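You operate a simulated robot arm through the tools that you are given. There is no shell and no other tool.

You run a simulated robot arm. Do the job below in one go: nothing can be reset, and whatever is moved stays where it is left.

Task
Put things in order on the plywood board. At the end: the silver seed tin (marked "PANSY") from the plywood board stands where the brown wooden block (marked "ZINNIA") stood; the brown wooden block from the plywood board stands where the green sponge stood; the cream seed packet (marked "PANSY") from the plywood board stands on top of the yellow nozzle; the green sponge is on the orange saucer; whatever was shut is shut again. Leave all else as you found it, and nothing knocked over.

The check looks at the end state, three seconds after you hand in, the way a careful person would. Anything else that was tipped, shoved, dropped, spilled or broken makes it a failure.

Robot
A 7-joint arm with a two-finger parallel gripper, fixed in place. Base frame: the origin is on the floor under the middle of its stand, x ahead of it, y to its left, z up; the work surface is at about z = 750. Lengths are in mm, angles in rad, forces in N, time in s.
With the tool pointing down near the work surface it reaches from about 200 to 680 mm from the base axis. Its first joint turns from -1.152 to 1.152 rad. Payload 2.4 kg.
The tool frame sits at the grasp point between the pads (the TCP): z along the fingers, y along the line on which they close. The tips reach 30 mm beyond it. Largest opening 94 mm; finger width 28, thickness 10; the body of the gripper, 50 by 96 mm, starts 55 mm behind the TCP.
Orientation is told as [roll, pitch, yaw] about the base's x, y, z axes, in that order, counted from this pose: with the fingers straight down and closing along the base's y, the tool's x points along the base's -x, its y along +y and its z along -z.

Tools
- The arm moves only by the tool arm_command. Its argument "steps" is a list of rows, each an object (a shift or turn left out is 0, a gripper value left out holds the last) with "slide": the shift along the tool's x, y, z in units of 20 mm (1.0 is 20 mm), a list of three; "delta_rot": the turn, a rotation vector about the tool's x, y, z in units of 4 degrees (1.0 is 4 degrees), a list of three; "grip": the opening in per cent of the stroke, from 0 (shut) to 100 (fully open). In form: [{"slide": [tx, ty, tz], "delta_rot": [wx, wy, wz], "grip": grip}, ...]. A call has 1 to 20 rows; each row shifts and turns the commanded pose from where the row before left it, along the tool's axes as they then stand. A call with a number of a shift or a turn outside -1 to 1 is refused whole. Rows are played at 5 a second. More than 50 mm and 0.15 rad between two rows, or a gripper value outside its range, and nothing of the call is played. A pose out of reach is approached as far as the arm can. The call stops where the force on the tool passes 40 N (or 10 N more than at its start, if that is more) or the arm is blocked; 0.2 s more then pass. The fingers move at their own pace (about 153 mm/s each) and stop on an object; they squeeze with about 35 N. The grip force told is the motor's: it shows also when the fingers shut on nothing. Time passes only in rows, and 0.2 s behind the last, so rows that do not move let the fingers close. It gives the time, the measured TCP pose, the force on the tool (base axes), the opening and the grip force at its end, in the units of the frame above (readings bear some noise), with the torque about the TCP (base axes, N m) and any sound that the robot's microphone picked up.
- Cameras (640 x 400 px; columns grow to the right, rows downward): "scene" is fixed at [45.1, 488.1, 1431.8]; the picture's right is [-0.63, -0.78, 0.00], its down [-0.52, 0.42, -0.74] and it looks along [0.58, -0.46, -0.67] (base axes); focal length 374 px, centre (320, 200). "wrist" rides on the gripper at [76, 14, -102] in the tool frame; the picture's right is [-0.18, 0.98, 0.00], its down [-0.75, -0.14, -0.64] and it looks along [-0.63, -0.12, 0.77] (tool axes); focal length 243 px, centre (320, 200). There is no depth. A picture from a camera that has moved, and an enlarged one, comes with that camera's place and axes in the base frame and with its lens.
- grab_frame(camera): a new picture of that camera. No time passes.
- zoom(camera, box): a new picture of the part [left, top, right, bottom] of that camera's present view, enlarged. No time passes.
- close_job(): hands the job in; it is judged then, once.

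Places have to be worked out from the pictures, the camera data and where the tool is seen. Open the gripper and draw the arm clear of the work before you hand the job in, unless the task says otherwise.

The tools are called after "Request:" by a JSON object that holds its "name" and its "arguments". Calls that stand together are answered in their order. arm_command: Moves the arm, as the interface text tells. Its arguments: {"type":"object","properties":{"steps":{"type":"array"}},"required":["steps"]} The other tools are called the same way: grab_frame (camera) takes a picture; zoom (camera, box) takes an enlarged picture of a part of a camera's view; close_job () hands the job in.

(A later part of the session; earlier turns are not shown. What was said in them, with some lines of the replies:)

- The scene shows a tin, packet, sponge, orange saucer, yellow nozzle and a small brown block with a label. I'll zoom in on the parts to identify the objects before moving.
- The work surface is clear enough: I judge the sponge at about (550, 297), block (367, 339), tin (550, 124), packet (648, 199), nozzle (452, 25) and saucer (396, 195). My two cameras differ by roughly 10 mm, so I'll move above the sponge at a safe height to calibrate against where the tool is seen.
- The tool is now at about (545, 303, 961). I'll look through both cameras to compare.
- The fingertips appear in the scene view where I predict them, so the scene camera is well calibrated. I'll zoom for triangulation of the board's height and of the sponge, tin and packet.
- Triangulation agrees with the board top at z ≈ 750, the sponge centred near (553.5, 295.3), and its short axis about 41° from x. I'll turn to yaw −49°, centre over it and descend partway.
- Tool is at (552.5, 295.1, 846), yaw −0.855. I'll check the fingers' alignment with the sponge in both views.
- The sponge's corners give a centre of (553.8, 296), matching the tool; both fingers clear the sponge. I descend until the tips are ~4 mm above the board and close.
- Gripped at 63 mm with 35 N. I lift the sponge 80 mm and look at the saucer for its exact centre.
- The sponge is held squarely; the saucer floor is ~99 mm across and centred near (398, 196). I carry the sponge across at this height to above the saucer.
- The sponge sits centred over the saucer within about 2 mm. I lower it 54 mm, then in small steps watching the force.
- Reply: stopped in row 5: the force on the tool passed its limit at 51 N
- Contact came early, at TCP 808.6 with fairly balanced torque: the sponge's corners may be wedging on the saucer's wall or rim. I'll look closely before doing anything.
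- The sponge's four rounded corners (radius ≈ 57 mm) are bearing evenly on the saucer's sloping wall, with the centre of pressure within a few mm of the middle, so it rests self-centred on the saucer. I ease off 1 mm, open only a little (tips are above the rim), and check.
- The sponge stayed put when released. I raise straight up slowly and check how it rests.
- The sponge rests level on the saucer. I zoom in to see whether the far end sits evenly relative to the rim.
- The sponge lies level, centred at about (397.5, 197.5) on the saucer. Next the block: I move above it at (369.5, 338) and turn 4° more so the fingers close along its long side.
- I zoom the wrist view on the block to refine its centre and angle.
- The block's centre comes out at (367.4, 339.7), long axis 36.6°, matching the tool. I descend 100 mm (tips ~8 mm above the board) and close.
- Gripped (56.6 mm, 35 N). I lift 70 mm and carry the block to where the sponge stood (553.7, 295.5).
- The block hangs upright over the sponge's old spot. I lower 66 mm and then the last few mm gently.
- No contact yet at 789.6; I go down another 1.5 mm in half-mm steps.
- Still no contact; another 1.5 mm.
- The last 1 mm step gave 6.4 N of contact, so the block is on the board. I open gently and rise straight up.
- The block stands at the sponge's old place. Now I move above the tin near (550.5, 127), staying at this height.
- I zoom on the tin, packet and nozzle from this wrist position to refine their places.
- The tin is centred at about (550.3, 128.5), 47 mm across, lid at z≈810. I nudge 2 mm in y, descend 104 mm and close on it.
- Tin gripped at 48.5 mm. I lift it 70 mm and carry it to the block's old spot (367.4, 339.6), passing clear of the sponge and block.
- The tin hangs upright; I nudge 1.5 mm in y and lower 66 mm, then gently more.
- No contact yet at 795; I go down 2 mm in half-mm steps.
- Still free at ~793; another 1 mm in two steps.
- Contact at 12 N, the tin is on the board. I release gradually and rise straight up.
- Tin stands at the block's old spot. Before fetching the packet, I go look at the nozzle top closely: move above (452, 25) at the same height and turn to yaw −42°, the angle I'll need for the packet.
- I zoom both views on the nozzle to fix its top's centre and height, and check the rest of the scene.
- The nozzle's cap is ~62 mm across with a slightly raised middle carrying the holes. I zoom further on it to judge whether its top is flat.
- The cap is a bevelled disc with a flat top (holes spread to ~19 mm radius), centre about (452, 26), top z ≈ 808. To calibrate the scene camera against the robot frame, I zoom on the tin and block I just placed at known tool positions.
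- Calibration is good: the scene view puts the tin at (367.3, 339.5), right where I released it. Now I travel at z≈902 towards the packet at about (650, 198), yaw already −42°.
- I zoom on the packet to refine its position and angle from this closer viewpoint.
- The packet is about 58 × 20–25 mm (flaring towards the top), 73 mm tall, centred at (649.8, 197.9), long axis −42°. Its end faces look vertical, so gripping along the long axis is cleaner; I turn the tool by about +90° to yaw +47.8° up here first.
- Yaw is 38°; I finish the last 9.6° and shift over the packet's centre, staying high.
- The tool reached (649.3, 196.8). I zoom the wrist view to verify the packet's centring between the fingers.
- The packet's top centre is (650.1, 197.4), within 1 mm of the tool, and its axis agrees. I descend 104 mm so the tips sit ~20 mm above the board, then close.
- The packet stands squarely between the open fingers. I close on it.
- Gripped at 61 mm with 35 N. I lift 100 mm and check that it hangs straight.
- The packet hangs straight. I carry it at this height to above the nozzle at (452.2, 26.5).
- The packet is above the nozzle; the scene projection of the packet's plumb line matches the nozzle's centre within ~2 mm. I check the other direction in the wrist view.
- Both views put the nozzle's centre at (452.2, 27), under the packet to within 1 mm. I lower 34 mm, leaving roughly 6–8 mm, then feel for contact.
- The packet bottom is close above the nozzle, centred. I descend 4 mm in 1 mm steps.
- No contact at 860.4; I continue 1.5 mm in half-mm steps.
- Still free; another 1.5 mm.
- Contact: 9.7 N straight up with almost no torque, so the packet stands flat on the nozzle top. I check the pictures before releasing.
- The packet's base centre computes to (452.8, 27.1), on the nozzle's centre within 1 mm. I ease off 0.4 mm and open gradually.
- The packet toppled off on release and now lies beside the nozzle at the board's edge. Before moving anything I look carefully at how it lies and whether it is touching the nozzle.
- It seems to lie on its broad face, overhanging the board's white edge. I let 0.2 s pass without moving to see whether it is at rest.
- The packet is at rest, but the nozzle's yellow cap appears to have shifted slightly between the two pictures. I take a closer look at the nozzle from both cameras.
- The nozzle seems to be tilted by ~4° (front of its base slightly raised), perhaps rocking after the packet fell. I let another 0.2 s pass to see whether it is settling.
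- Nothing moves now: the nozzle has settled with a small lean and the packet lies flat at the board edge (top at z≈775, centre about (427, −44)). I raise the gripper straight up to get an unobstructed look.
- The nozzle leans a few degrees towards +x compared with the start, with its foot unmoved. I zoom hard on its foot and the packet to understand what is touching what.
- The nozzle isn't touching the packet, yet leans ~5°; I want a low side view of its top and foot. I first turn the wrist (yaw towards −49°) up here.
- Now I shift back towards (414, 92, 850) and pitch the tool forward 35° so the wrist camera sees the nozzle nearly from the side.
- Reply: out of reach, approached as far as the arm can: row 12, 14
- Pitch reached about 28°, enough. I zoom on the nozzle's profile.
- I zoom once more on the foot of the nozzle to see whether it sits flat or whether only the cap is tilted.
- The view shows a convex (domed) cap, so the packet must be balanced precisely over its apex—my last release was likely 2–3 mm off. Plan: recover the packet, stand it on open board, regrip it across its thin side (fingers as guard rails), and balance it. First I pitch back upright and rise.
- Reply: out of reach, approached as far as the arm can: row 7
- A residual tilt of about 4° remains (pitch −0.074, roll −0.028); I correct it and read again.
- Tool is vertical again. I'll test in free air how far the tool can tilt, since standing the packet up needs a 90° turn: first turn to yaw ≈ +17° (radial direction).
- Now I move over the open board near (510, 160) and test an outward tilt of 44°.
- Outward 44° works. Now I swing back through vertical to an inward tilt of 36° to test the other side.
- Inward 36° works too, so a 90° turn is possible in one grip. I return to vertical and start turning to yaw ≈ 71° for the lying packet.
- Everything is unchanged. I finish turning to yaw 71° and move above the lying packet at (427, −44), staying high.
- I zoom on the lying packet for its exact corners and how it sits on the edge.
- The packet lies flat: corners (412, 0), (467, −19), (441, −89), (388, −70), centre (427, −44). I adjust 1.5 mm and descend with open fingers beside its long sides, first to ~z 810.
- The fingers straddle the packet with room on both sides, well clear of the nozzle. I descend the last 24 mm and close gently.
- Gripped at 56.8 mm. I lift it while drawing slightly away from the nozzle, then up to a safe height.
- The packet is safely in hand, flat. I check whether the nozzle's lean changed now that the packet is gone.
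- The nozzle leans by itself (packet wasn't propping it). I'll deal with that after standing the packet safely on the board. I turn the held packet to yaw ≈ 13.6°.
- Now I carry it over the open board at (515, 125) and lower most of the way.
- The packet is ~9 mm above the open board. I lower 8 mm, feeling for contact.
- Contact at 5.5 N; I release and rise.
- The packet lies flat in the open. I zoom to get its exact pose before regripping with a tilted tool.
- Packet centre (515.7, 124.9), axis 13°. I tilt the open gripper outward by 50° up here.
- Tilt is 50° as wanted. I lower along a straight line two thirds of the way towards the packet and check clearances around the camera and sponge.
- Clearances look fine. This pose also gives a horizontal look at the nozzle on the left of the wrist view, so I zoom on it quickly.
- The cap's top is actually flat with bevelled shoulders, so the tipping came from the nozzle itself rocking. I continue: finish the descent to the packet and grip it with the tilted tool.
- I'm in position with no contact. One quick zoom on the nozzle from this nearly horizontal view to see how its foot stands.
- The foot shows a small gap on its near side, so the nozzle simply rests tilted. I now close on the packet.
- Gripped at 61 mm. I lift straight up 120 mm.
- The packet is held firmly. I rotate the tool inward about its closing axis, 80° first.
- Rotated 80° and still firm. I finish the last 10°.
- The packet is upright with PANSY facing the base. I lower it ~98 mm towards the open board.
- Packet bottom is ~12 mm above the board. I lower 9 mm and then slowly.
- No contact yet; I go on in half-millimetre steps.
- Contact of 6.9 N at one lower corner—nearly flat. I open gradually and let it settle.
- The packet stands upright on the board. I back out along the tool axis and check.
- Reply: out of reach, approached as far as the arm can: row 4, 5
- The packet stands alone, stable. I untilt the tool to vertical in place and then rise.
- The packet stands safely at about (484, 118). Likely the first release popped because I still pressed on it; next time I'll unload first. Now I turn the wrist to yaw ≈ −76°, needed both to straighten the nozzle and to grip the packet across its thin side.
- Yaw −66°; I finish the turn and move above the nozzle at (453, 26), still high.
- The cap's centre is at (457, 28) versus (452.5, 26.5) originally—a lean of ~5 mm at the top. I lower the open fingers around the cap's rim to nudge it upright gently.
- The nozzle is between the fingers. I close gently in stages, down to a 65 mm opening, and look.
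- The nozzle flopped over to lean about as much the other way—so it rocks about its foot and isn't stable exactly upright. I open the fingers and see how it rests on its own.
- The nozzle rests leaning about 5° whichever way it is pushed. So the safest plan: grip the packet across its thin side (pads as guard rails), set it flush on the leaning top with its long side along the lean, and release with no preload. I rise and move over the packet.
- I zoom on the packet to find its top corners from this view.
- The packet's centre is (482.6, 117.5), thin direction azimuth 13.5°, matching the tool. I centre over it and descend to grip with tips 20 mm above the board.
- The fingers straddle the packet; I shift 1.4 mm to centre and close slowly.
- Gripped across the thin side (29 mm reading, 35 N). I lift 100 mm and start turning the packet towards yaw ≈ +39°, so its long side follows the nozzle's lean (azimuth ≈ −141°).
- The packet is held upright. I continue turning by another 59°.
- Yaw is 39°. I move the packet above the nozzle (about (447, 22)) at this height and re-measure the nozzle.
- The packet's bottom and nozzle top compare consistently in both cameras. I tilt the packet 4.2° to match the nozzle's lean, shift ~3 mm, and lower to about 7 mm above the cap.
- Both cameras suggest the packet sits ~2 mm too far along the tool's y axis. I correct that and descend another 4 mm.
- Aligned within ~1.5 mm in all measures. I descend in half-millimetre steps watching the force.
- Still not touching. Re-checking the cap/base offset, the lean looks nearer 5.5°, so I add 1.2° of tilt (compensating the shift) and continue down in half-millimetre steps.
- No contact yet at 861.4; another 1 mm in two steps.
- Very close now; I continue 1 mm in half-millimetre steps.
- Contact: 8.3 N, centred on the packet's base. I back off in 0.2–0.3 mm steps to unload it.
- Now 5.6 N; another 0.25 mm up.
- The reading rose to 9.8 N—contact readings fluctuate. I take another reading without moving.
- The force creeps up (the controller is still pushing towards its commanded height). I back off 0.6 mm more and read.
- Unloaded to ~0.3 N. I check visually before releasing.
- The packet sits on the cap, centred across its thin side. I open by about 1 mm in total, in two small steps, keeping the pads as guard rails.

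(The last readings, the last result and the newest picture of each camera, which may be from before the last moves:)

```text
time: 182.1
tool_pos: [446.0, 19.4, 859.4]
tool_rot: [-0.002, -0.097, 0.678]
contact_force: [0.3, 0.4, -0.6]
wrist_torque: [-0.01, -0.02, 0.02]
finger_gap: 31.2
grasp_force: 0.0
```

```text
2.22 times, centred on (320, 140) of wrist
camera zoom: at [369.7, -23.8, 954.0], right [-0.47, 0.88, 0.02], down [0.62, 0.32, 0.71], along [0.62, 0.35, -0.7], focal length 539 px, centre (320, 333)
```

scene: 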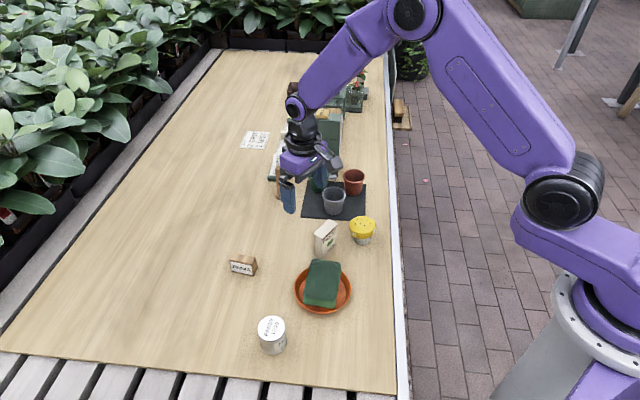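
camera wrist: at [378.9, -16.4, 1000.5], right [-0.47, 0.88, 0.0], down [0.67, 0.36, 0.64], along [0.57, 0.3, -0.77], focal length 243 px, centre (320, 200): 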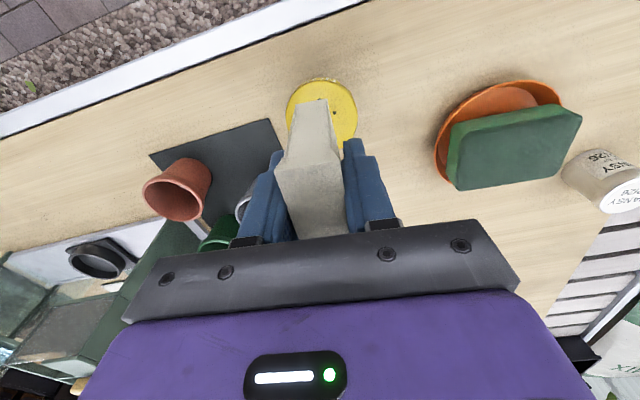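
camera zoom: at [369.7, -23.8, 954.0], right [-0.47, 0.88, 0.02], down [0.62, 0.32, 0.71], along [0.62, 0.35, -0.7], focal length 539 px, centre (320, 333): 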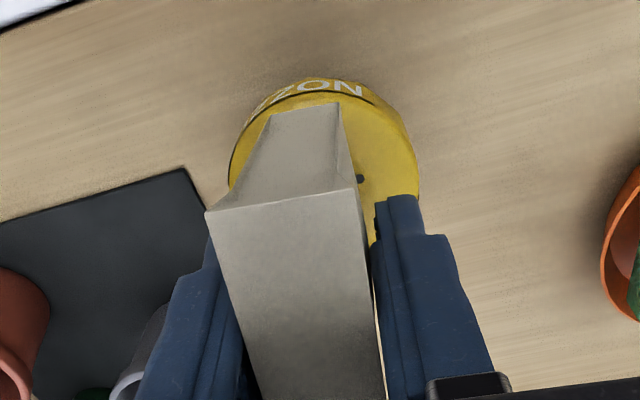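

The packet has tilted a few degrees more along its long side, held between the pads. I let 0.2 s pass to see if it is at rest.

Request:
{"name": "arm_command", "arguments": {"steps": [{"grip": 33}]}}

Request:
{"name": "zoom", "arguments": {"camera": "scene", "box": [335, 185, 395, 250]}}

```text
time: 182.5
tool_pos: [444.9, 19.2, 859.9]
tool_rot: [0.0, -0.096, 0.676]
contact_force: [0.5, 0.3, 0.0]
wrist_torque: [0.0, -0.01, 0.0]
finger_gap: 31.3
grasp_force: 0.0
```

```text
6.15 times, centred on (365, 218) of scene
camera zoom: at [45.1, 488.1, 1431.8], right [-0.63, -0.78, 0.0], down [-0.52, 0.42, -0.74], along [0.58, -0.46, -0.67], focal length 2303 px, centre (43, 92)
```

zoom: 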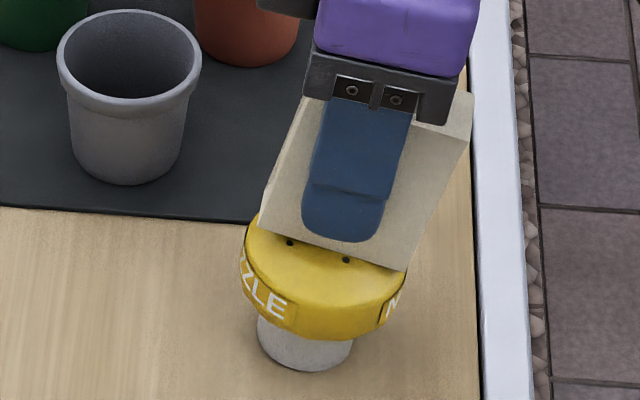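

At rest. The cap is evidently a dome (radius ≈ 60 mm), so the packet rolled ~4–5° because I set it ~4 mm too far along the lean; the apex sits over the nozzle's foot. I regrip, lift a few mm and straighten the packet.

Request:
{"name": "arm_command", "arguments": {"steps": [{"grip": 30}, {"grip": 0}, {"grip": 0}, {"grip": 0}, {"slide": [-0.02, 0, -0.2]}, {"slide": [-0.02, 0, -0.2]}, {"slide": [0, 0, 0]}]}}

Request:
{"name": "zoom", "arguments": {"camera": "scene", "box": [335, 185, 395, 250]}}

Request:
{"name": "zoom", "arguments": {"camera": "wrist", "box": [230, 50, 410, 230]}}

```text
time: 184.1
tool_pos: [445.3, 19.6, 867.6]
tool_rot: [0.001, -0.096, 0.677]
contact_force: [0.1, 0.6, -0.3]
wrist_torque: [-0.01, 0.02, 0.0]
finger_gap: 29.4
grasp_force: 35.2
```

```text
6.15 times, centred on (365, 218) of scene
camera zoom: at [45.1, 488.1, 1431.8], right [-0.63, -0.78, 0.0], down [-0.52, 0.42, -0.74], along [0.58, -0.46, -0.67], focal length 2303 px, centre (43, 92)
```

zoom: 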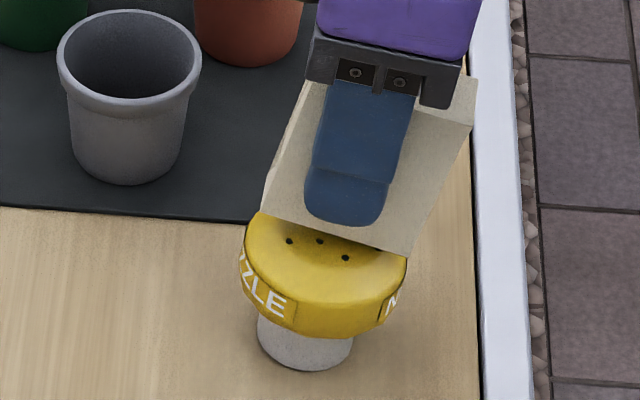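

```text
2.22 times, centred on (320, 140) of wrist
camera zoom: at [369.3, -23.8, 961.6], right [-0.47, 0.88, 0.02], down [0.62, 0.32, 0.71], along [0.62, 0.35, -0.7], focal length 539 px, centre (320, 333)
```

zoom: 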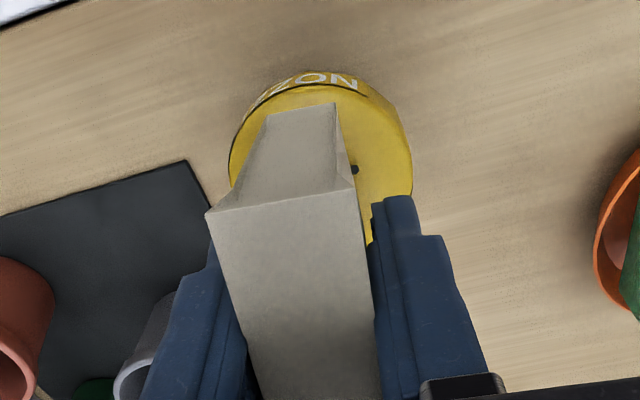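

Regripped with the tilt; I lift another 4 mm and rotate the tool back ~8.5° so the packet hangs vertical.

Request:
{"name": "arm_command", "arguments": {"steps": [{"slide": [-0.02, 0, -0.2], "grip": 0}, {"delta_rot": [0, 0.7, 0]}, {"delta_rot": [0, 0.7, 0]}, {"delta_rot": [0, 0.7, 0]}, {"slide": [0, 0, 0]}]}}

Request:
{"name": "zoom", "arguments": {"camera": "scene", "box": [335, 185, 395, 250]}}

Request:
{"name": "zoom", "arguments": {"camera": "wrist", "box": [230, 50, 410, 230]}}

```text
time: 185.3
tool_pos: [443.9, 20.1, 871.6]
tool_rot: [0.0, 0.051, 0.675]
contact_force: [0.3, -0.1, -0.6]
wrist_torque: [0.02, -0.02, 0.02]
finger_gap: 29.0
grasp_force: 35.3
```

```text
6.15 times, centred on (365, 218) of scene
camera zoom: at [45.1, 488.1, 1431.8], right [-0.63, -0.78, 0.0], down [-0.52, 0.42, -0.74], along [0.58, -0.46, -0.67], focal length 2303 px, centre (43, 92)
```

zoom: 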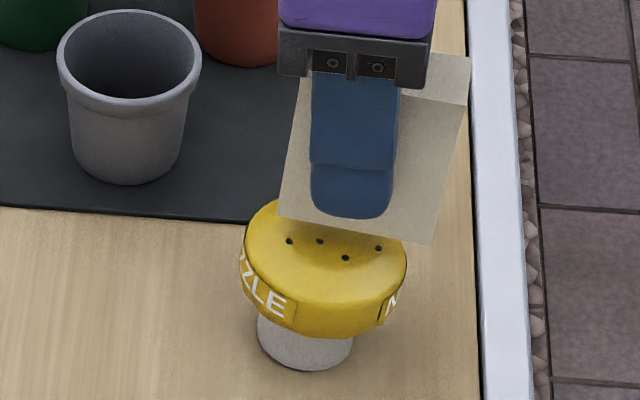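

```text
2.22 times, centred on (320, 140) of wrist
camera zoom: at [381.1, -13.7, 977.3], right [-0.47, 0.88, -0.01], down [0.7, 0.38, 0.6], along [0.54, 0.28, -0.8], focal length 539 px, centre (320, 333)
```

zoom: 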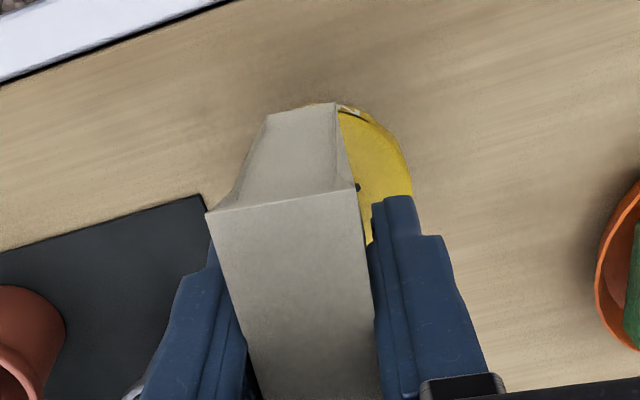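

The bottom edge still slopes ~3.5° more than level; I rotate that much further and re-measure.

Request:
{"name": "arm_command", "arguments": {"steps": [{"delta_rot": [0, 0.44, 0], "grip": 0}, {"delta_rot": [0, 0.44, 0]}, {"slide": [0, 0, 0]}]}}

Request:
{"name": "zoom", "arguments": {"camera": "scene", "box": [335, 185, 395, 250]}}

Request:
{"name": "zoom", "arguments": {"camera": "wrist", "box": [230, 50, 410, 230]}}

```text
time: 186.1
tool_pos: [443.9, 21.3, 871.5]
tool_rot: [0.001, 0.113, 0.676]
contact_force: [-0.5, 0.0, -0.3]
wrist_torque: [0.02, 0.02, 0.0]
finger_gap: 29.2
grasp_force: 34.8
```

```text
6.15 times, centred on (365, 218) of scene
camera zoom: at [45.1, 488.1, 1431.8], right [-0.63, -0.78, 0.0], down [-0.52, 0.42, -0.74], along [0.58, -0.46, -0.67], focal length 2303 px, centre (43, 92)
```

zoom: 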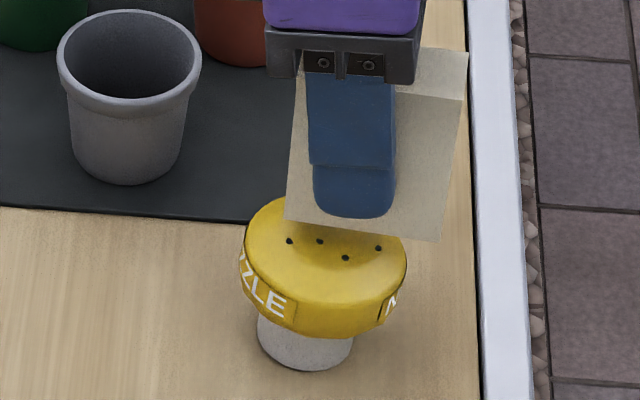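

```text
2.22 times, centred on (320, 140) of wrist
camera zoom: at [386.3, -9.7, 981.5], right [-0.47, 0.88, -0.02], down [0.73, 0.4, 0.55], along [0.5, 0.25, -0.83], focal length 539 px, centre (320, 333)
```

zoom: 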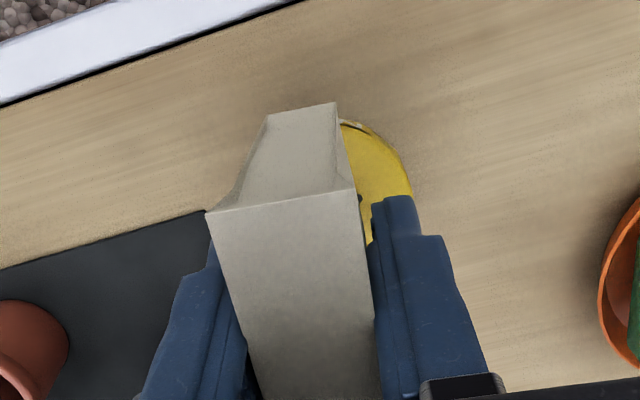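

The packet is level again, but its base is now ~15 mm off the apex (over the nozzle's foot). I shift it horizontally by about (13, 9) mm and measure again.

Request:
{"name": "arm_command", "arguments": {"steps": [{"slide": [-0.392, -0.028, -0.044], "grip": 0}, {"slide": [-0.392, -0.028, -0.044]}, {"slide": [0, 0, 0]}]}}

Request:
{"name": "zoom", "arguments": {"camera": "scene", "box": [335, 185, 395, 250]}}

Request:
{"name": "zoom", "arguments": {"camera": "wrist", "box": [230, 50, 410, 230]}}

```text
time: 186.9
tool_pos: [457.3, 28.3, 869.9]
tool_rot: [0.0, 0.111, 0.677]
contact_force: [-0.1, -0.1, -0.6]
wrist_torque: [0.0, 0.04, -0.01]
finger_gap: 29.4
grasp_force: 35.1
```

```text
6.15 times, centred on (365, 218) of scene
camera zoom: at [45.1, 488.1, 1431.8], right [-0.63, -0.78, 0.0], down [-0.52, 0.42, -0.74], along [0.58, -0.46, -0.67], focal length 2303 px, centre (43, 92)
```

zoom: 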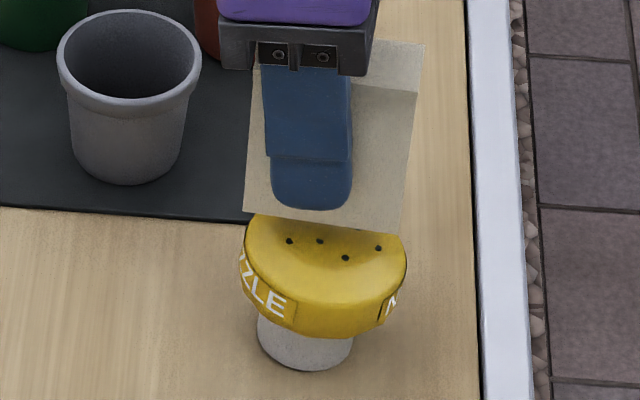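

```text
2.22 times, centred on (320, 140) of wrist
camera zoom: at [399.1, -0.9, 981.2], right [-0.47, 0.88, -0.02], down [0.73, 0.4, 0.55], along [0.5, 0.25, -0.83], focal length 539 px, centre (320, 333)
```

zoom: 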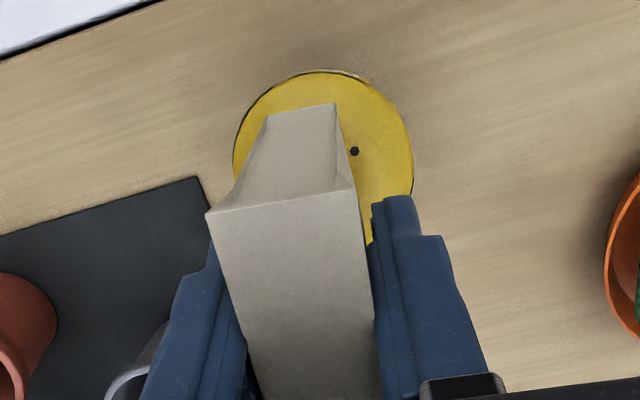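

The packet is now centred over the apex within ~1 mm by the average of both cameras. I nudge 0.8 mm, descend 11 mm and then feel for contact.

Request:
{"name": "arm_command", "arguments": {"steps": [{"slide": [0, 0.04, 0], "grip": 0}, {"slide": [-0.033, 0, 0.3]}, {"slide": [-0.022, 0, 0.2]}, {"slide": [-0.006, 0, 0.05]}, {"slide": [0, 0, 0]}]}}

Request:
{"name": "zoom", "arguments": {"camera": "scene", "box": [335, 185, 395, 250]}}

```text
time: 188.1
tool_pos: [457.0, 28.3, 860.2]
tool_rot: [0.001, 0.112, 0.677]
contact_force: [0.3, -0.6, -0.2]
wrist_torque: [0.01, 0.04, 0.0]
finger_gap: 29.3
grasp_force: 34.3
```

```text
6.15 times, centred on (365, 218) of scene
camera zoom: at [45.1, 488.1, 1431.8], right [-0.63, -0.78, 0.0], down [-0.52, 0.42, -0.74], along [0.58, -0.46, -0.67], focal length 2303 px, centre (43, 92)
```

zoom: 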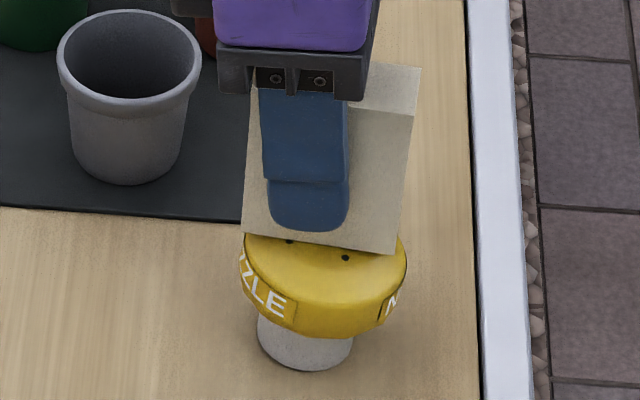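

Level and ~4 mm above the apex. I descend 2 mm in half-mm steps.

Request:
{"name": "arm_command", "arguments": {"steps": [{"slide": [-0.0028, 0, 0.025], "grip": 0}, {"slide": [-0.0028, 0, 0.025]}, {"slide": [-0.0028, 0, 0.025]}, {"slide": [-0.0028, 0, 0.025]}, {"slide": [0, 0, 0]}]}}

```text
time: 189.3
tool_pos: [458.8, 29.1, 857.7]
tool_rot: [-0.002, 0.109, 0.678]
contact_force: [-0.1, -0.5, 17.0]
wrist_torque: [-0.08, 0.1, 0.03]
finger_gap: 29.3
grasp_force: 35.5
```

Contact at 17 N, with the torque placing the contact point within ~1 mm of the packet's base centre. I ease off and take a few averaged readings.

Request:
{"name": "arm_command", "arguments": {"steps": [{"slide": [0.002, 0, -0.02], "grip": 0}, {"slide": [0, 0, 0]}]}}

Request:
{"name": "arm_command", "arguments": {"steps": [{"slide": [0, 0, 0], "grip": 0}]}}

Request:
{"name": "arm_command", "arguments": {"steps": [{"slide": [0, 0, 0], "grip": 0}]}}

```text
time: 189.9
tool_pos: [457.5, 29.8, 858.8]
tool_rot: [0.0, 0.11, 0.677]
contact_force: [0.7, 1.3, 17.3]
wrist_torque: [0.04, 0.07, -0.01]
finger_gap: 29.3
grasp_force: 35.4
```

```text
time: 190.3
tool_pos: [458.2, 29.1, 858.0]
tool_rot: [0.001, 0.109, 0.677]
contact_force: [0.6, 0.8, 16.6]
wrist_torque: [0.03, 0.1, -0.04]
finger_gap: 29.4
grasp_force: 34.9
```

```text
time: 190.7
tool_pos: [458.3, 29.2, 859.0]
tool_rot: [0.0, 0.112, 0.675]
contact_force: [0.9, -0.1, 17.1]
wrist_torque: [-0.01, 0.11, 0.0]
finger_gap: 29.4
grasp_force: 35.2
```

Averaged torque says the apex is ~3 mm further along the tool's y axis from the packet's centre. I lift 2 mm, shift 3 mm that way, and press lightly again.

Request:
{"name": "arm_command", "arguments": {"steps": [{"slide": [0.011, 0, -0.1], "grip": 0}, {"slide": [0, 0.15, 0]}, {"slide": [0, 0, 0]}, {"slide": [-0.0055, 0, 0.05]}, {"slide": [-0.0055, 0, 0.045]}, {"slide": [0, 0, 0]}]}}

Request:
{"name": "arm_command", "arguments": {"steps": [{"slide": [0, 0, 0], "grip": 0}]}}

Request:
{"name": "arm_command", "arguments": {"steps": [{"slide": [0, 0, 0], "grip": 0}]}}

Request:
{"name": "arm_command", "arguments": {"steps": [{"slide": [0, 0, 0], "grip": 0}]}}

```text
time: 192.1
tool_pos: [456.7, 30.4, 859.0]
tool_rot: [0.002, 0.108, 0.677]
contact_force: [-1.4, 0.0, 9.6]
wrist_torque: [-0.03, 0.12, 0.01]
finger_gap: 29.2
grasp_force: 35.0
```

```text
time: 192.5
tool_pos: [456.5, 32.8, 859.1]
tool_rot: [0.0, 0.109, 0.677]
contact_force: [-0.2, -0.7, 10.0]
wrist_torque: [-0.07, 0.07, -0.02]
finger_gap: 29.3
grasp_force: 34.8
```

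```text
time: 192.9
tool_pos: [456.2, 31.6, 859.1]
tool_rot: [0.001, 0.109, 0.677]
contact_force: [0.4, 0.0, 11.7]
wrist_torque: [-0.05, 0.05, 0.02]
finger_gap: 29.1
grasp_force: 34.9
```

```text
time: 193.3
tool_pos: [455.9, 31.8, 858.5]
tool_rot: [0.0, 0.109, 0.678]
contact_force: [1.0, -0.2, 10.8]
wrist_torque: [-0.05, 0.04, 0.01]
finger_gap: 29.5
grasp_force: 35.3
```

Now the contact is ~0.9 mm off in the thin direction and ~1–2 mm along the long side. I lift, make a small correction, press again and average.

Request:
{"name": "arm_command", "arguments": {"steps": [{"slide": [0.011, 0, -0.1], "grip": 0}, {"slide": [0.05, 0.03, 0.005]}, {"slide": [0, 0, 0]}, {"slide": [-0.0055, 0, 0.05]}, {"slide": [-0.0055, 0, 0.045]}, {"slide": [0, 0, 0]}]}}

Request:
{"name": "arm_command", "arguments": {"steps": [{"slide": [0, 0, 0], "grip": 0}]}}

Request:
{"name": "arm_command", "arguments": {"steps": [{"slide": [0, 0, 0], "grip": 0}]}}

Request:
{"name": "arm_command", "arguments": {"steps": [{"slide": [0, 0, 0], "grip": 0}]}}

Request:
{"name": "arm_command", "arguments": {"steps": [{"slide": [0, 0, 0], "grip": 0}]}}

```text
time: 194.7
tool_pos: [455.0, 32.1, 859.4]
tool_rot: [0.001, 0.111, 0.679]
contact_force: [1.1, 0.3, 6.7]
wrist_torque: [-0.04, -0.01, -0.01]
finger_gap: 29.2
grasp_force: 34.9
```

```text
time: 195.1
tool_pos: [454.8, 31.5, 859.4]
tool_rot: [0.0, 0.109, 0.676]
contact_force: [0.6, 0.6, 7.3]
wrist_torque: [-0.04, -0.01, -0.02]
finger_gap: 29.1
grasp_force: 35.0
```

```text
time: 195.5
tool_pos: [455.1, 32.2, 858.5]
tool_rot: [0.001, 0.109, 0.678]
contact_force: [1.4, -0.4, 8.6]
wrist_torque: [0.02, -0.05, -0.01]
finger_gap: 29.2
grasp_force: 34.8
```

```text
time: 195.9
tool_pos: [454.2, 31.9, 858.4]
tool_rot: [0.0, 0.112, 0.677]
contact_force: [0.5, 0.2, 8.2]
wrist_torque: [-0.01, -0.03, 0.02]
finger_gap: 29.5
grasp_force: 35.1
```

```text
time: 196.3
tool_pos: [454.7, 31.4, 859.1]
tool_rot: [0.001, 0.114, 0.679]
contact_force: [2.1, 0.5, 9.1]
wrist_torque: [-0.01, -0.03, 0.0]
finger_gap: 29.3
grasp_force: 34.4
```

The contact is now centred (≈0 mm in the thin direction). I unload: raise ~0.5 mm and check the force is ~0.

Request:
{"name": "arm_command", "arguments": {"steps": [{"slide": [0.002, 0, -0.0175], "grip": 0}, {"slide": [0.002, 0, -0.0175]}, {"slide": [0, 0, 0]}, {"slide": [0, 0, 0]}]}}

Request:
{"name": "zoom", "arguments": {"camera": "scene", "box": [335, 185, 395, 250]}}

Request:
{"name": "zoom", "arguments": {"camera": "wrist", "box": [230, 50, 410, 230]}}

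```text
time: 197.3
tool_pos: [455.7, 32.4, 861.1]
tool_rot: [0.0, 0.112, 0.677]
contact_force: [1.1, 0.3, 0.2]
wrist_torque: [-0.02, 0.0, 0.02]
finger_gap: 29.2
grasp_force: 35.3
```

```text
6.15 times, centred on (365, 218) of scene
camera zoom: at [45.1, 488.1, 1431.8], right [-0.63, -0.78, 0.0], down [-0.52, 0.42, -0.74], along [0.58, -0.46, -0.67], focal length 2303 px, centre (43, 92)
```

zoom: 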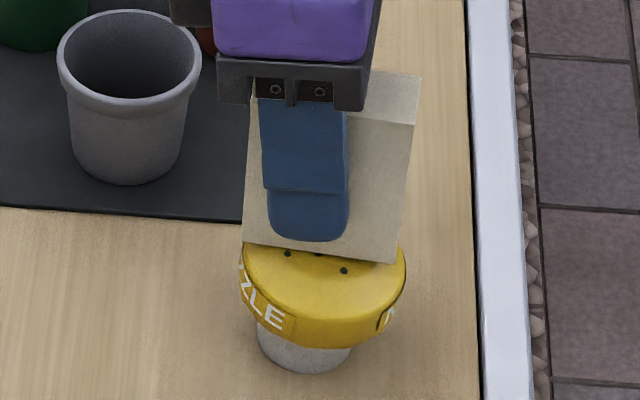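

```text
2.22 times, centred on (320, 140) of wrist
camera zoom: at [395.8, 2.4, 969.8], right [-0.47, 0.88, -0.02], down [0.73, 0.4, 0.55], along [0.5, 0.25, -0.83], focal length 539 px, centre (320, 333)
```

zoom: 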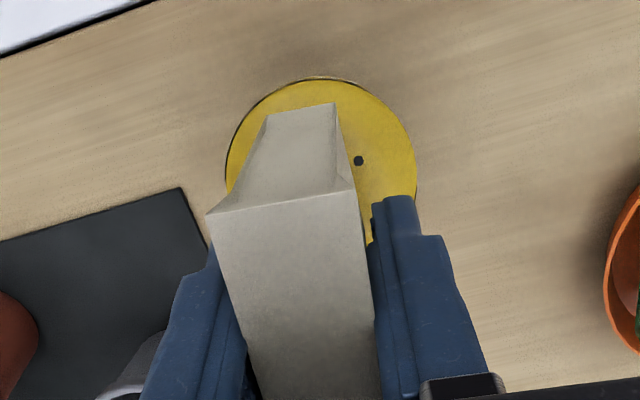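

Unloaded (0.2 N). I open by ~1 mm again with the pads as guard rails and watch how it settles.

Request:
{"name": "arm_command", "arguments": {"steps": [{"grip": 32}, {"grip": 32}, {"grip": 32.5}, {"grip": 32.5}, {"grip": 33}, {"grip": 33}, {"grip": 33}]}}

Request:
{"name": "zoom", "arguments": {"camera": "scene", "box": [335, 185, 395, 250]}}

Request:
{"name": "zoom", "arguments": {"camera": "wrist", "box": [230, 50, 410, 230]}}

```text
time: 198.9
tool_pos: [455.1, 32.3, 860.1]
tool_rot: [-0.001, 0.112, 0.676]
contact_force: [-1.3, -0.3, -0.1]
wrist_torque: [-0.03, 0.01, 0.02]
finger_gap: 31.0
grasp_force: 0.1
```

```text
6.15 times, centred on (365, 218) of scene
camera zoom: at [45.1, 488.1, 1431.8], right [-0.63, -0.78, 0.0], down [-0.52, 0.42, -0.74], along [0.58, -0.46, -0.67], focal length 2303 px, centre (43, 92)
```

zoom: 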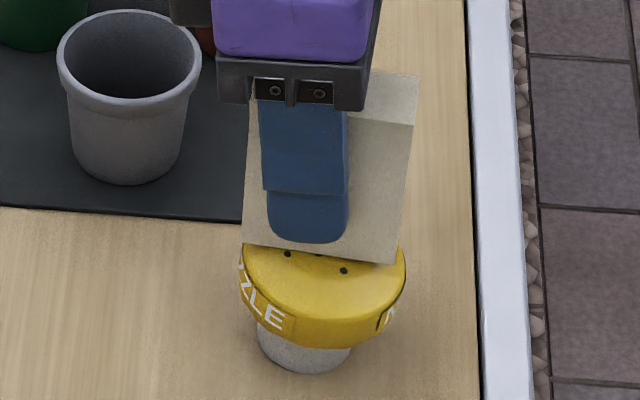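

```text
2.22 times, centred on (320, 140) of wrist
camera zoom: at [395.8, 2.4, 969.8], right [-0.47, 0.88, -0.02], down [0.73, 0.4, 0.55], along [0.5, 0.25, -0.83], focal length 539 px, centre (320, 333)
```

zoom: 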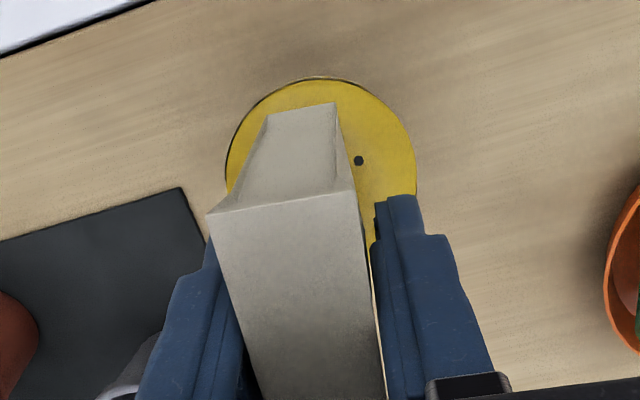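

The packet stays level. I open in further small steps, checking whether it leans on a pad.

Request:
{"name": "arm_command", "arguments": {"steps": [{"grip": 34}, {"grip": 34}, {"grip": 35}, {"grip": 35}, {"grip": 35}]}}

Request:
{"name": "zoom", "arguments": {"camera": "scene", "box": [335, 185, 395, 250]}}

Request:
{"name": "zoom", "arguments": {"camera": "wrist", "box": [230, 50, 410, 230]}}

```text
time: 200.1
tool_pos: [454.8, 30.9, 859.3]
tool_rot: [-0.001, 0.11, 0.678]
contact_force: [0.0, 0.3, 0.2]
wrist_torque: [0.01, -0.02, -0.03]
finger_gap: 32.8
grasp_force: 0.1
```

```text
6.15 times, centred on (365, 218) of scene
camera zoom: at [45.1, 488.1, 1431.8], right [-0.63, -0.78, 0.0], down [-0.52, 0.42, -0.74], along [0.58, -0.46, -0.67], focal length 2303 px, centre (43, 92)
```

zoom: 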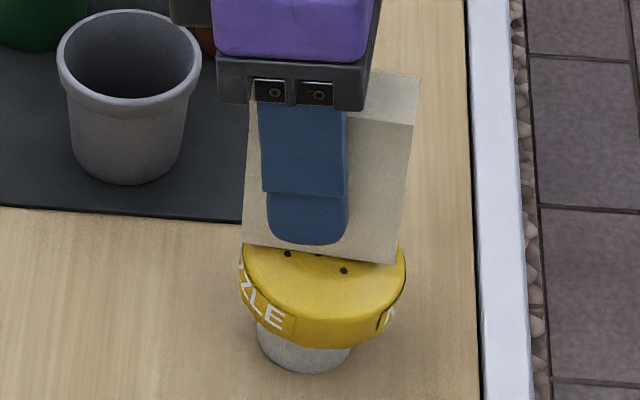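

```text
2.22 times, centred on (320, 140) of wrist
camera zoom: at [395.8, 2.4, 969.8], right [-0.47, 0.88, -0.02], down [0.73, 0.4, 0.55], along [0.5, 0.25, -0.83], focal length 539 px, centre (320, 333)
```

zoom: 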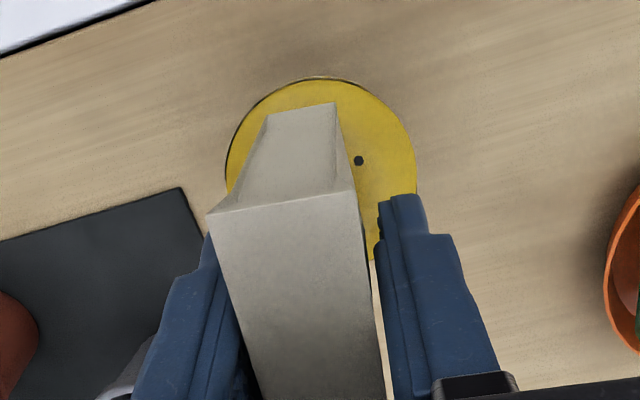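

The packet did not move while the pads opened—it stands freely on the nozzle. I keep opening slowly.

Request:
{"name": "arm_command", "arguments": {"steps": [{"grip": 37}, {"grip": 37}, {"grip": 40}, {"grip": 40}, {"grip": 44}, {"grip": 44}]}}

Request:
{"name": "zoom", "arguments": {"camera": "scene", "box": [335, 185, 395, 250]}}

Request:
{"name": "zoom", "arguments": {"camera": "wrist", "box": [230, 50, 410, 230]}}

```text
time: 201.5
tool_pos: [453.5, 32.8, 858.6]
tool_rot: [0.0, 0.112, 0.676]
contact_force: [-0.2, 0.3, 0.4]
wrist_torque: [0.05, 0.02, -0.02]
finger_gap: 41.4
grasp_force: 0.0
```

```text
6.15 times, centred on (365, 218) of scene
camera zoom: at [45.1, 488.1, 1431.8], right [-0.63, -0.78, 0.0], down [-0.52, 0.42, -0.74], along [0.58, -0.46, -0.67], focal length 2303 px, centre (43, 92)
```

zoom: 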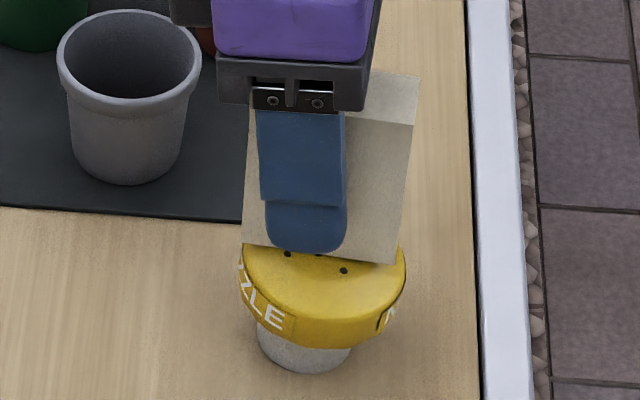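

```text
2.22 times, centred on (320, 140) of wrist
camera zoom: at [395.8, 2.4, 969.8], right [-0.47, 0.88, -0.02], down [0.73, 0.4, 0.55], along [0.5, 0.25, -0.83], focal length 539 px, centre (320, 333)
```

zoom: 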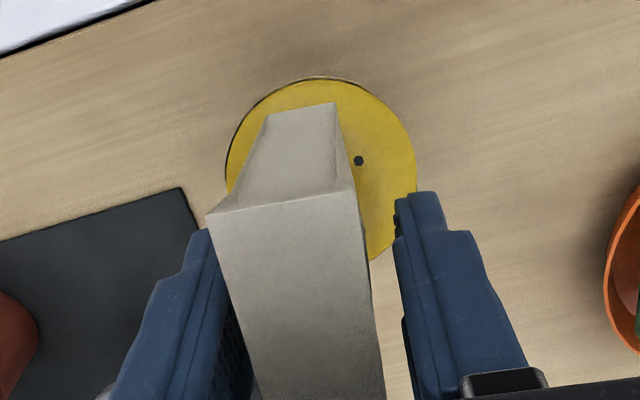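

Standing freely with clear gaps on both sides. I open further and rise straight up gently.

Request:
{"name": "arm_command", "arguments": {"steps": [{"grip": 50}, {"grip": 60}, {"grip": 70}, {"grip": 70}, {"slide": [0.011, 0, -0.1]}, {"slide": [0.022, 0, -0.2]}, {"slide": [0.044, 0, -0.4]}, {"slide": [0.066, 0, -0.6]}, {"slide": [0.088, 0, -0.8]}, {"slide": [0.11, 0, -0.99]}, {"slide": [0.11, 0, -0.99]}, {"slide": [0, 0, 0]}]}}

Request:
{"name": "zoom", "arguments": {"camera": "scene", "box": [325, 170, 405, 250]}}

Request:
{"name": "grab_frame", "arguments": {"camera": "wrist"}}

```text
time: 204.1
tool_pos: [455.7, 31.9, 940.7]
tool_rot: [0.001, 0.111, 0.677]
contact_force: [-0.7, 0.6, 0.4]
wrist_torque: [-0.02, -0.02, 0.02]
finger_gap: 65.9
grasp_force: 0.0
```

```text
5.00 times, centred on (365, 210) of scene
camera zoom: at [45.1, 488.1, 1431.8], right [-0.63, -0.78, 0.0], down [-0.52, 0.42, -0.74], along [0.58, -0.46, -0.67], focal length 1871 px, centre (95, 150)
```

zoom: 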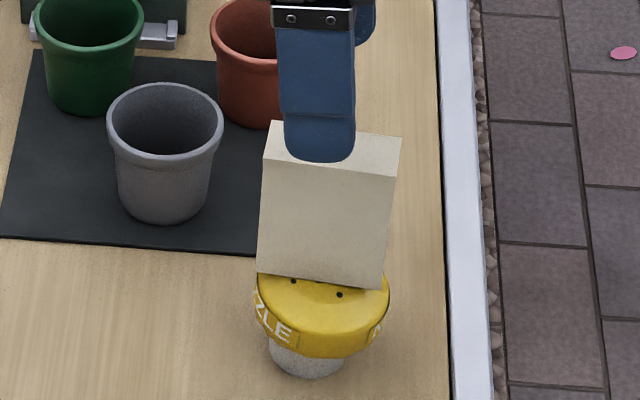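

```text
taken
camera wrist: at [396.6, 1.9, 1051.2], right [-0.47, 0.88, -0.02], down [0.73, 0.4, 0.55], along [0.5, 0.25, -0.83], focal length 243 px, centre (320, 200)
```

wrist: 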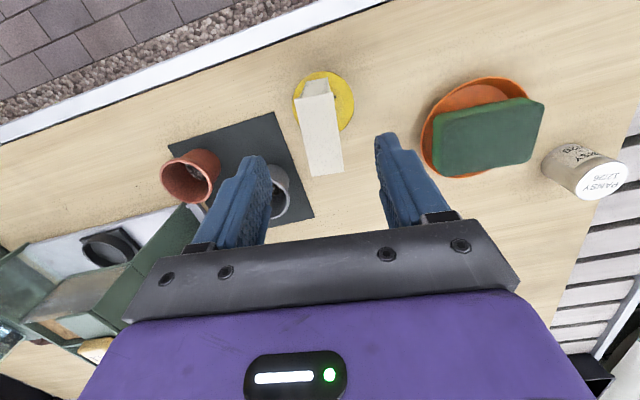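

The packet stands on the nozzle on its own. I rise well clear, untilt, and then check that it stays put.

Request:
{"name": "arm_command", "arguments": {"steps": [{"slide": [0.11, 0, -0.99], "grip": 70}, {"slide": [0.11, 0, -0.99]}, {"slide": [0.11, 0, -0.99]}, {"slide": [0.11, 0, -0.99]}, {"slide": [0.11, 0, -0.99]}, {"delta_rot": [0, -0.8, 0]}, {"delta_rot": [0, -0.8, 0]}, {"slide": [0.9, 0.5, 0], "grip": 100}, {"slide": [0.9, 0.5, 0]}, {"slide": [0.9, 0.5, 0]}, {"slide": [0.9, 0.5, 0]}, {"slide": [0.9, 0.5, 0]}, {"slide": [0, 0, 0]}]}}

Request:
{"name": "grab_frame", "arguments": {"camera": "scene"}}

Request:
{"name": "zoom", "arguments": {"camera": "scene", "box": [325, 170, 405, 250]}}

```text
time: 206.9
tool_pos: [352.5, 13.4, 1041.5]
tool_rot: [0.001, 0.0, 0.677]
contact_force: [0.7, -0.4, 0.7]
wrist_torque: [0.03, 0.0, 0.02]
finger_gap: 93.7
grasp_force: 0.0
```

```text
taken
```

scene: 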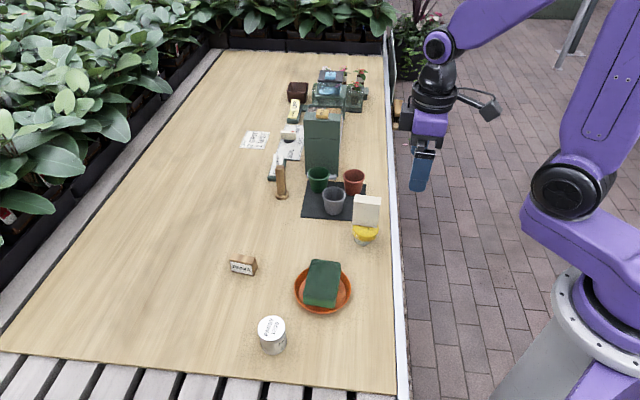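

```text
5.00 times, centred on (365, 210) of scene
camera zoom: at [45.1, 488.1, 1431.8], right [-0.63, -0.78, 0.0], down [-0.52, 0.42, -0.74], along [0.58, -0.46, -0.67], focal length 1871 px, centre (95, 150)
```

zoom: 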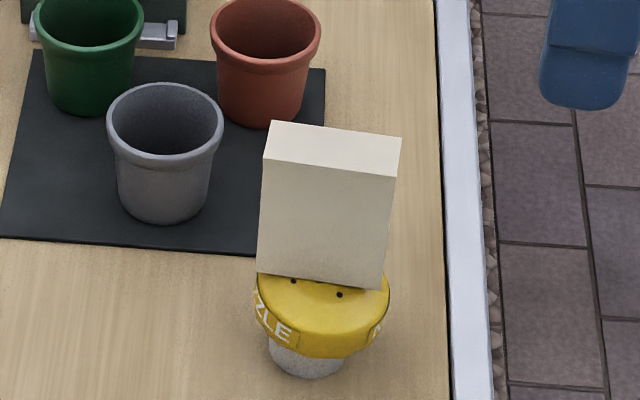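

All stands as wanted. I wait 4 seconds with the arm still and look again for any drift.

Request:
{"name": "arm_command", "arguments": {"steps": [{"slide": [0, 0, -0.2], "grip": 100}, {"slide": [0, 0, 0]}, {"slide": [0, 0, 0]}, {"slide": [0, 0, 0]}, {"slide": [0, 0, 0]}, {"slide": [0, 0, 0]}, {"slide": [0, 0, 0]}, {"slide": [0, 0, 0]}, {"slide": [0, 0, 0]}, {"slide": [0, 0, 0]}, {"slide": [0, 0, 0]}, {"slide": [0, 0, 0]}, {"slide": [0, 0, 0]}, {"slide": [0, 0, 0]}, {"slide": [0, 0, 0]}, {"slide": [0, 0, 0]}, {"slide": [0, 0, 0]}, {"slide": [0, 0, 0]}, {"slide": [0, 0, 0]}, {"slide": [0, 0, 0]}]}}

Request:
{"name": "zoom", "arguments": {"camera": "scene", "box": [325, 170, 405, 250]}}

Request:
{"name": "zoom", "arguments": {"camera": "scene", "box": [200, 230, 400, 370]}}

Request:
{"name": "zoom", "arguments": {"camera": "scene", "box": [230, 60, 390, 220]}}

```text
time: 211.1
tool_pos: [354.1, 11.8, 1046.5]
tool_rot: [0.001, 0.0, 0.677]
contact_force: [0.3, 0.3, 0.9]
wrist_torque: [-0.03, 0.05, 0.01]
finger_gap: 94.1
grasp_force: 0.0
```

```text
5.00 times, centred on (365, 210) of scene
camera zoom: at [45.1, 488.1, 1431.8], right [-0.63, -0.78, 0.0], down [-0.52, 0.42, -0.74], along [0.58, -0.46, -0.67], focal length 1871 px, centre (95, 150)
```

zoom: 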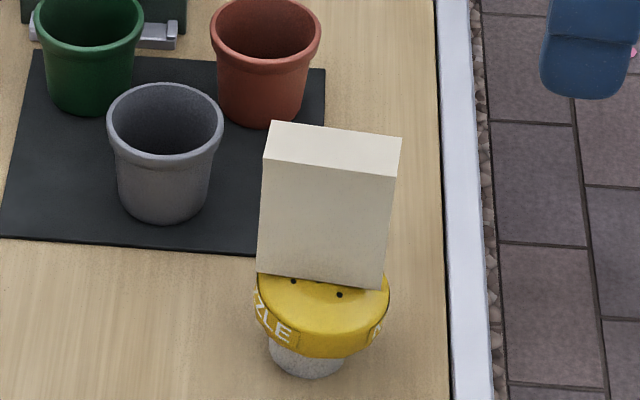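

```text
2.86 times, centred on (300, 300) of scene
camera zoom: at [45.1, 488.1, 1431.8], right [-0.63, -0.78, 0.0], down [-0.52, 0.42, -0.74], along [0.58, -0.46, -0.67], focal length 1069 px, centre (377, -86)
```

zoom: 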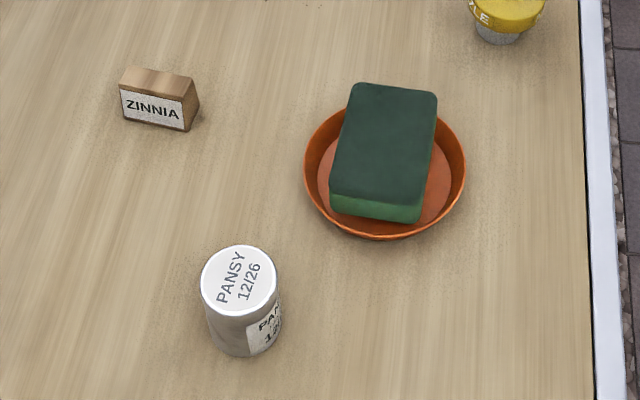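

```text
2.50 times, centred on (310, 140) of scene
camera zoom: at [45.1, 488.1, 1431.8], right [-0.63, -0.78, 0.0], down [-0.52, 0.42, -0.74], along [0.58, -0.46, -0.67], focal length 936 px, centre (345, 350)
```

zoom: 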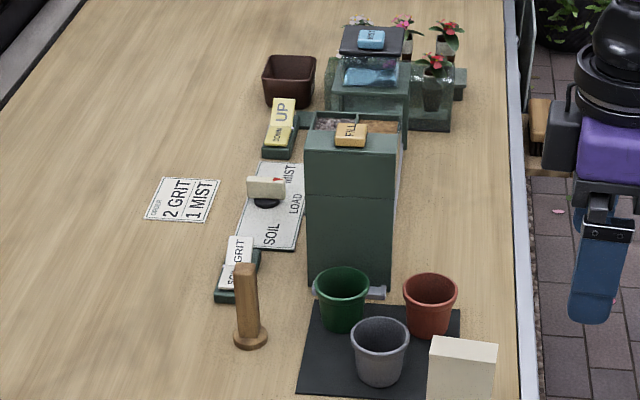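

Nothing has drifted over four seconds. The packet stands on the nozzle, whose foot is where it began; the tin, block and sponge are in place and everything else looks untouched. The gripper is open and clear, so I hand in.

Request:
{"name": "close_job", "arguments": {}}

```text
The job is handed in.
```

I've handed the job in. In the last pictures, after four still seconds, all four items were where the task asked:

| Item | End state |
|---|---|
| Silver tin ("PANSY") | Standing where the wooden block stood, within about 1 mm by my measurement |
| Wooden block ("ZINNIA") | Standing where the sponge stood, within about 2–3 mm |
| Cream packet ("PANSY") | Upright on top of the yellow nozzle |
| Green sponge | On the orange saucer, level, resting on the sloping rim because it is too big for the flat floor |

- **Packet fell once:** on my first try the packet toppled off the nozzle and landed flat at the edge of the board. I picked it up, stood it on the open board, and placed it again, letting go more gently.
- **Nozzle leans a little:** the fall knocked the nozzle, and afterwards it rested a few degrees off upright whichever way I nudged it. It still leans slightly, but its foot is where it started. The packet balances on its slightly domed top.

I didn't need to open anything, so there was nothing to shut again. Nothing else looks moved, and the gripper was open and clear when I handed in.
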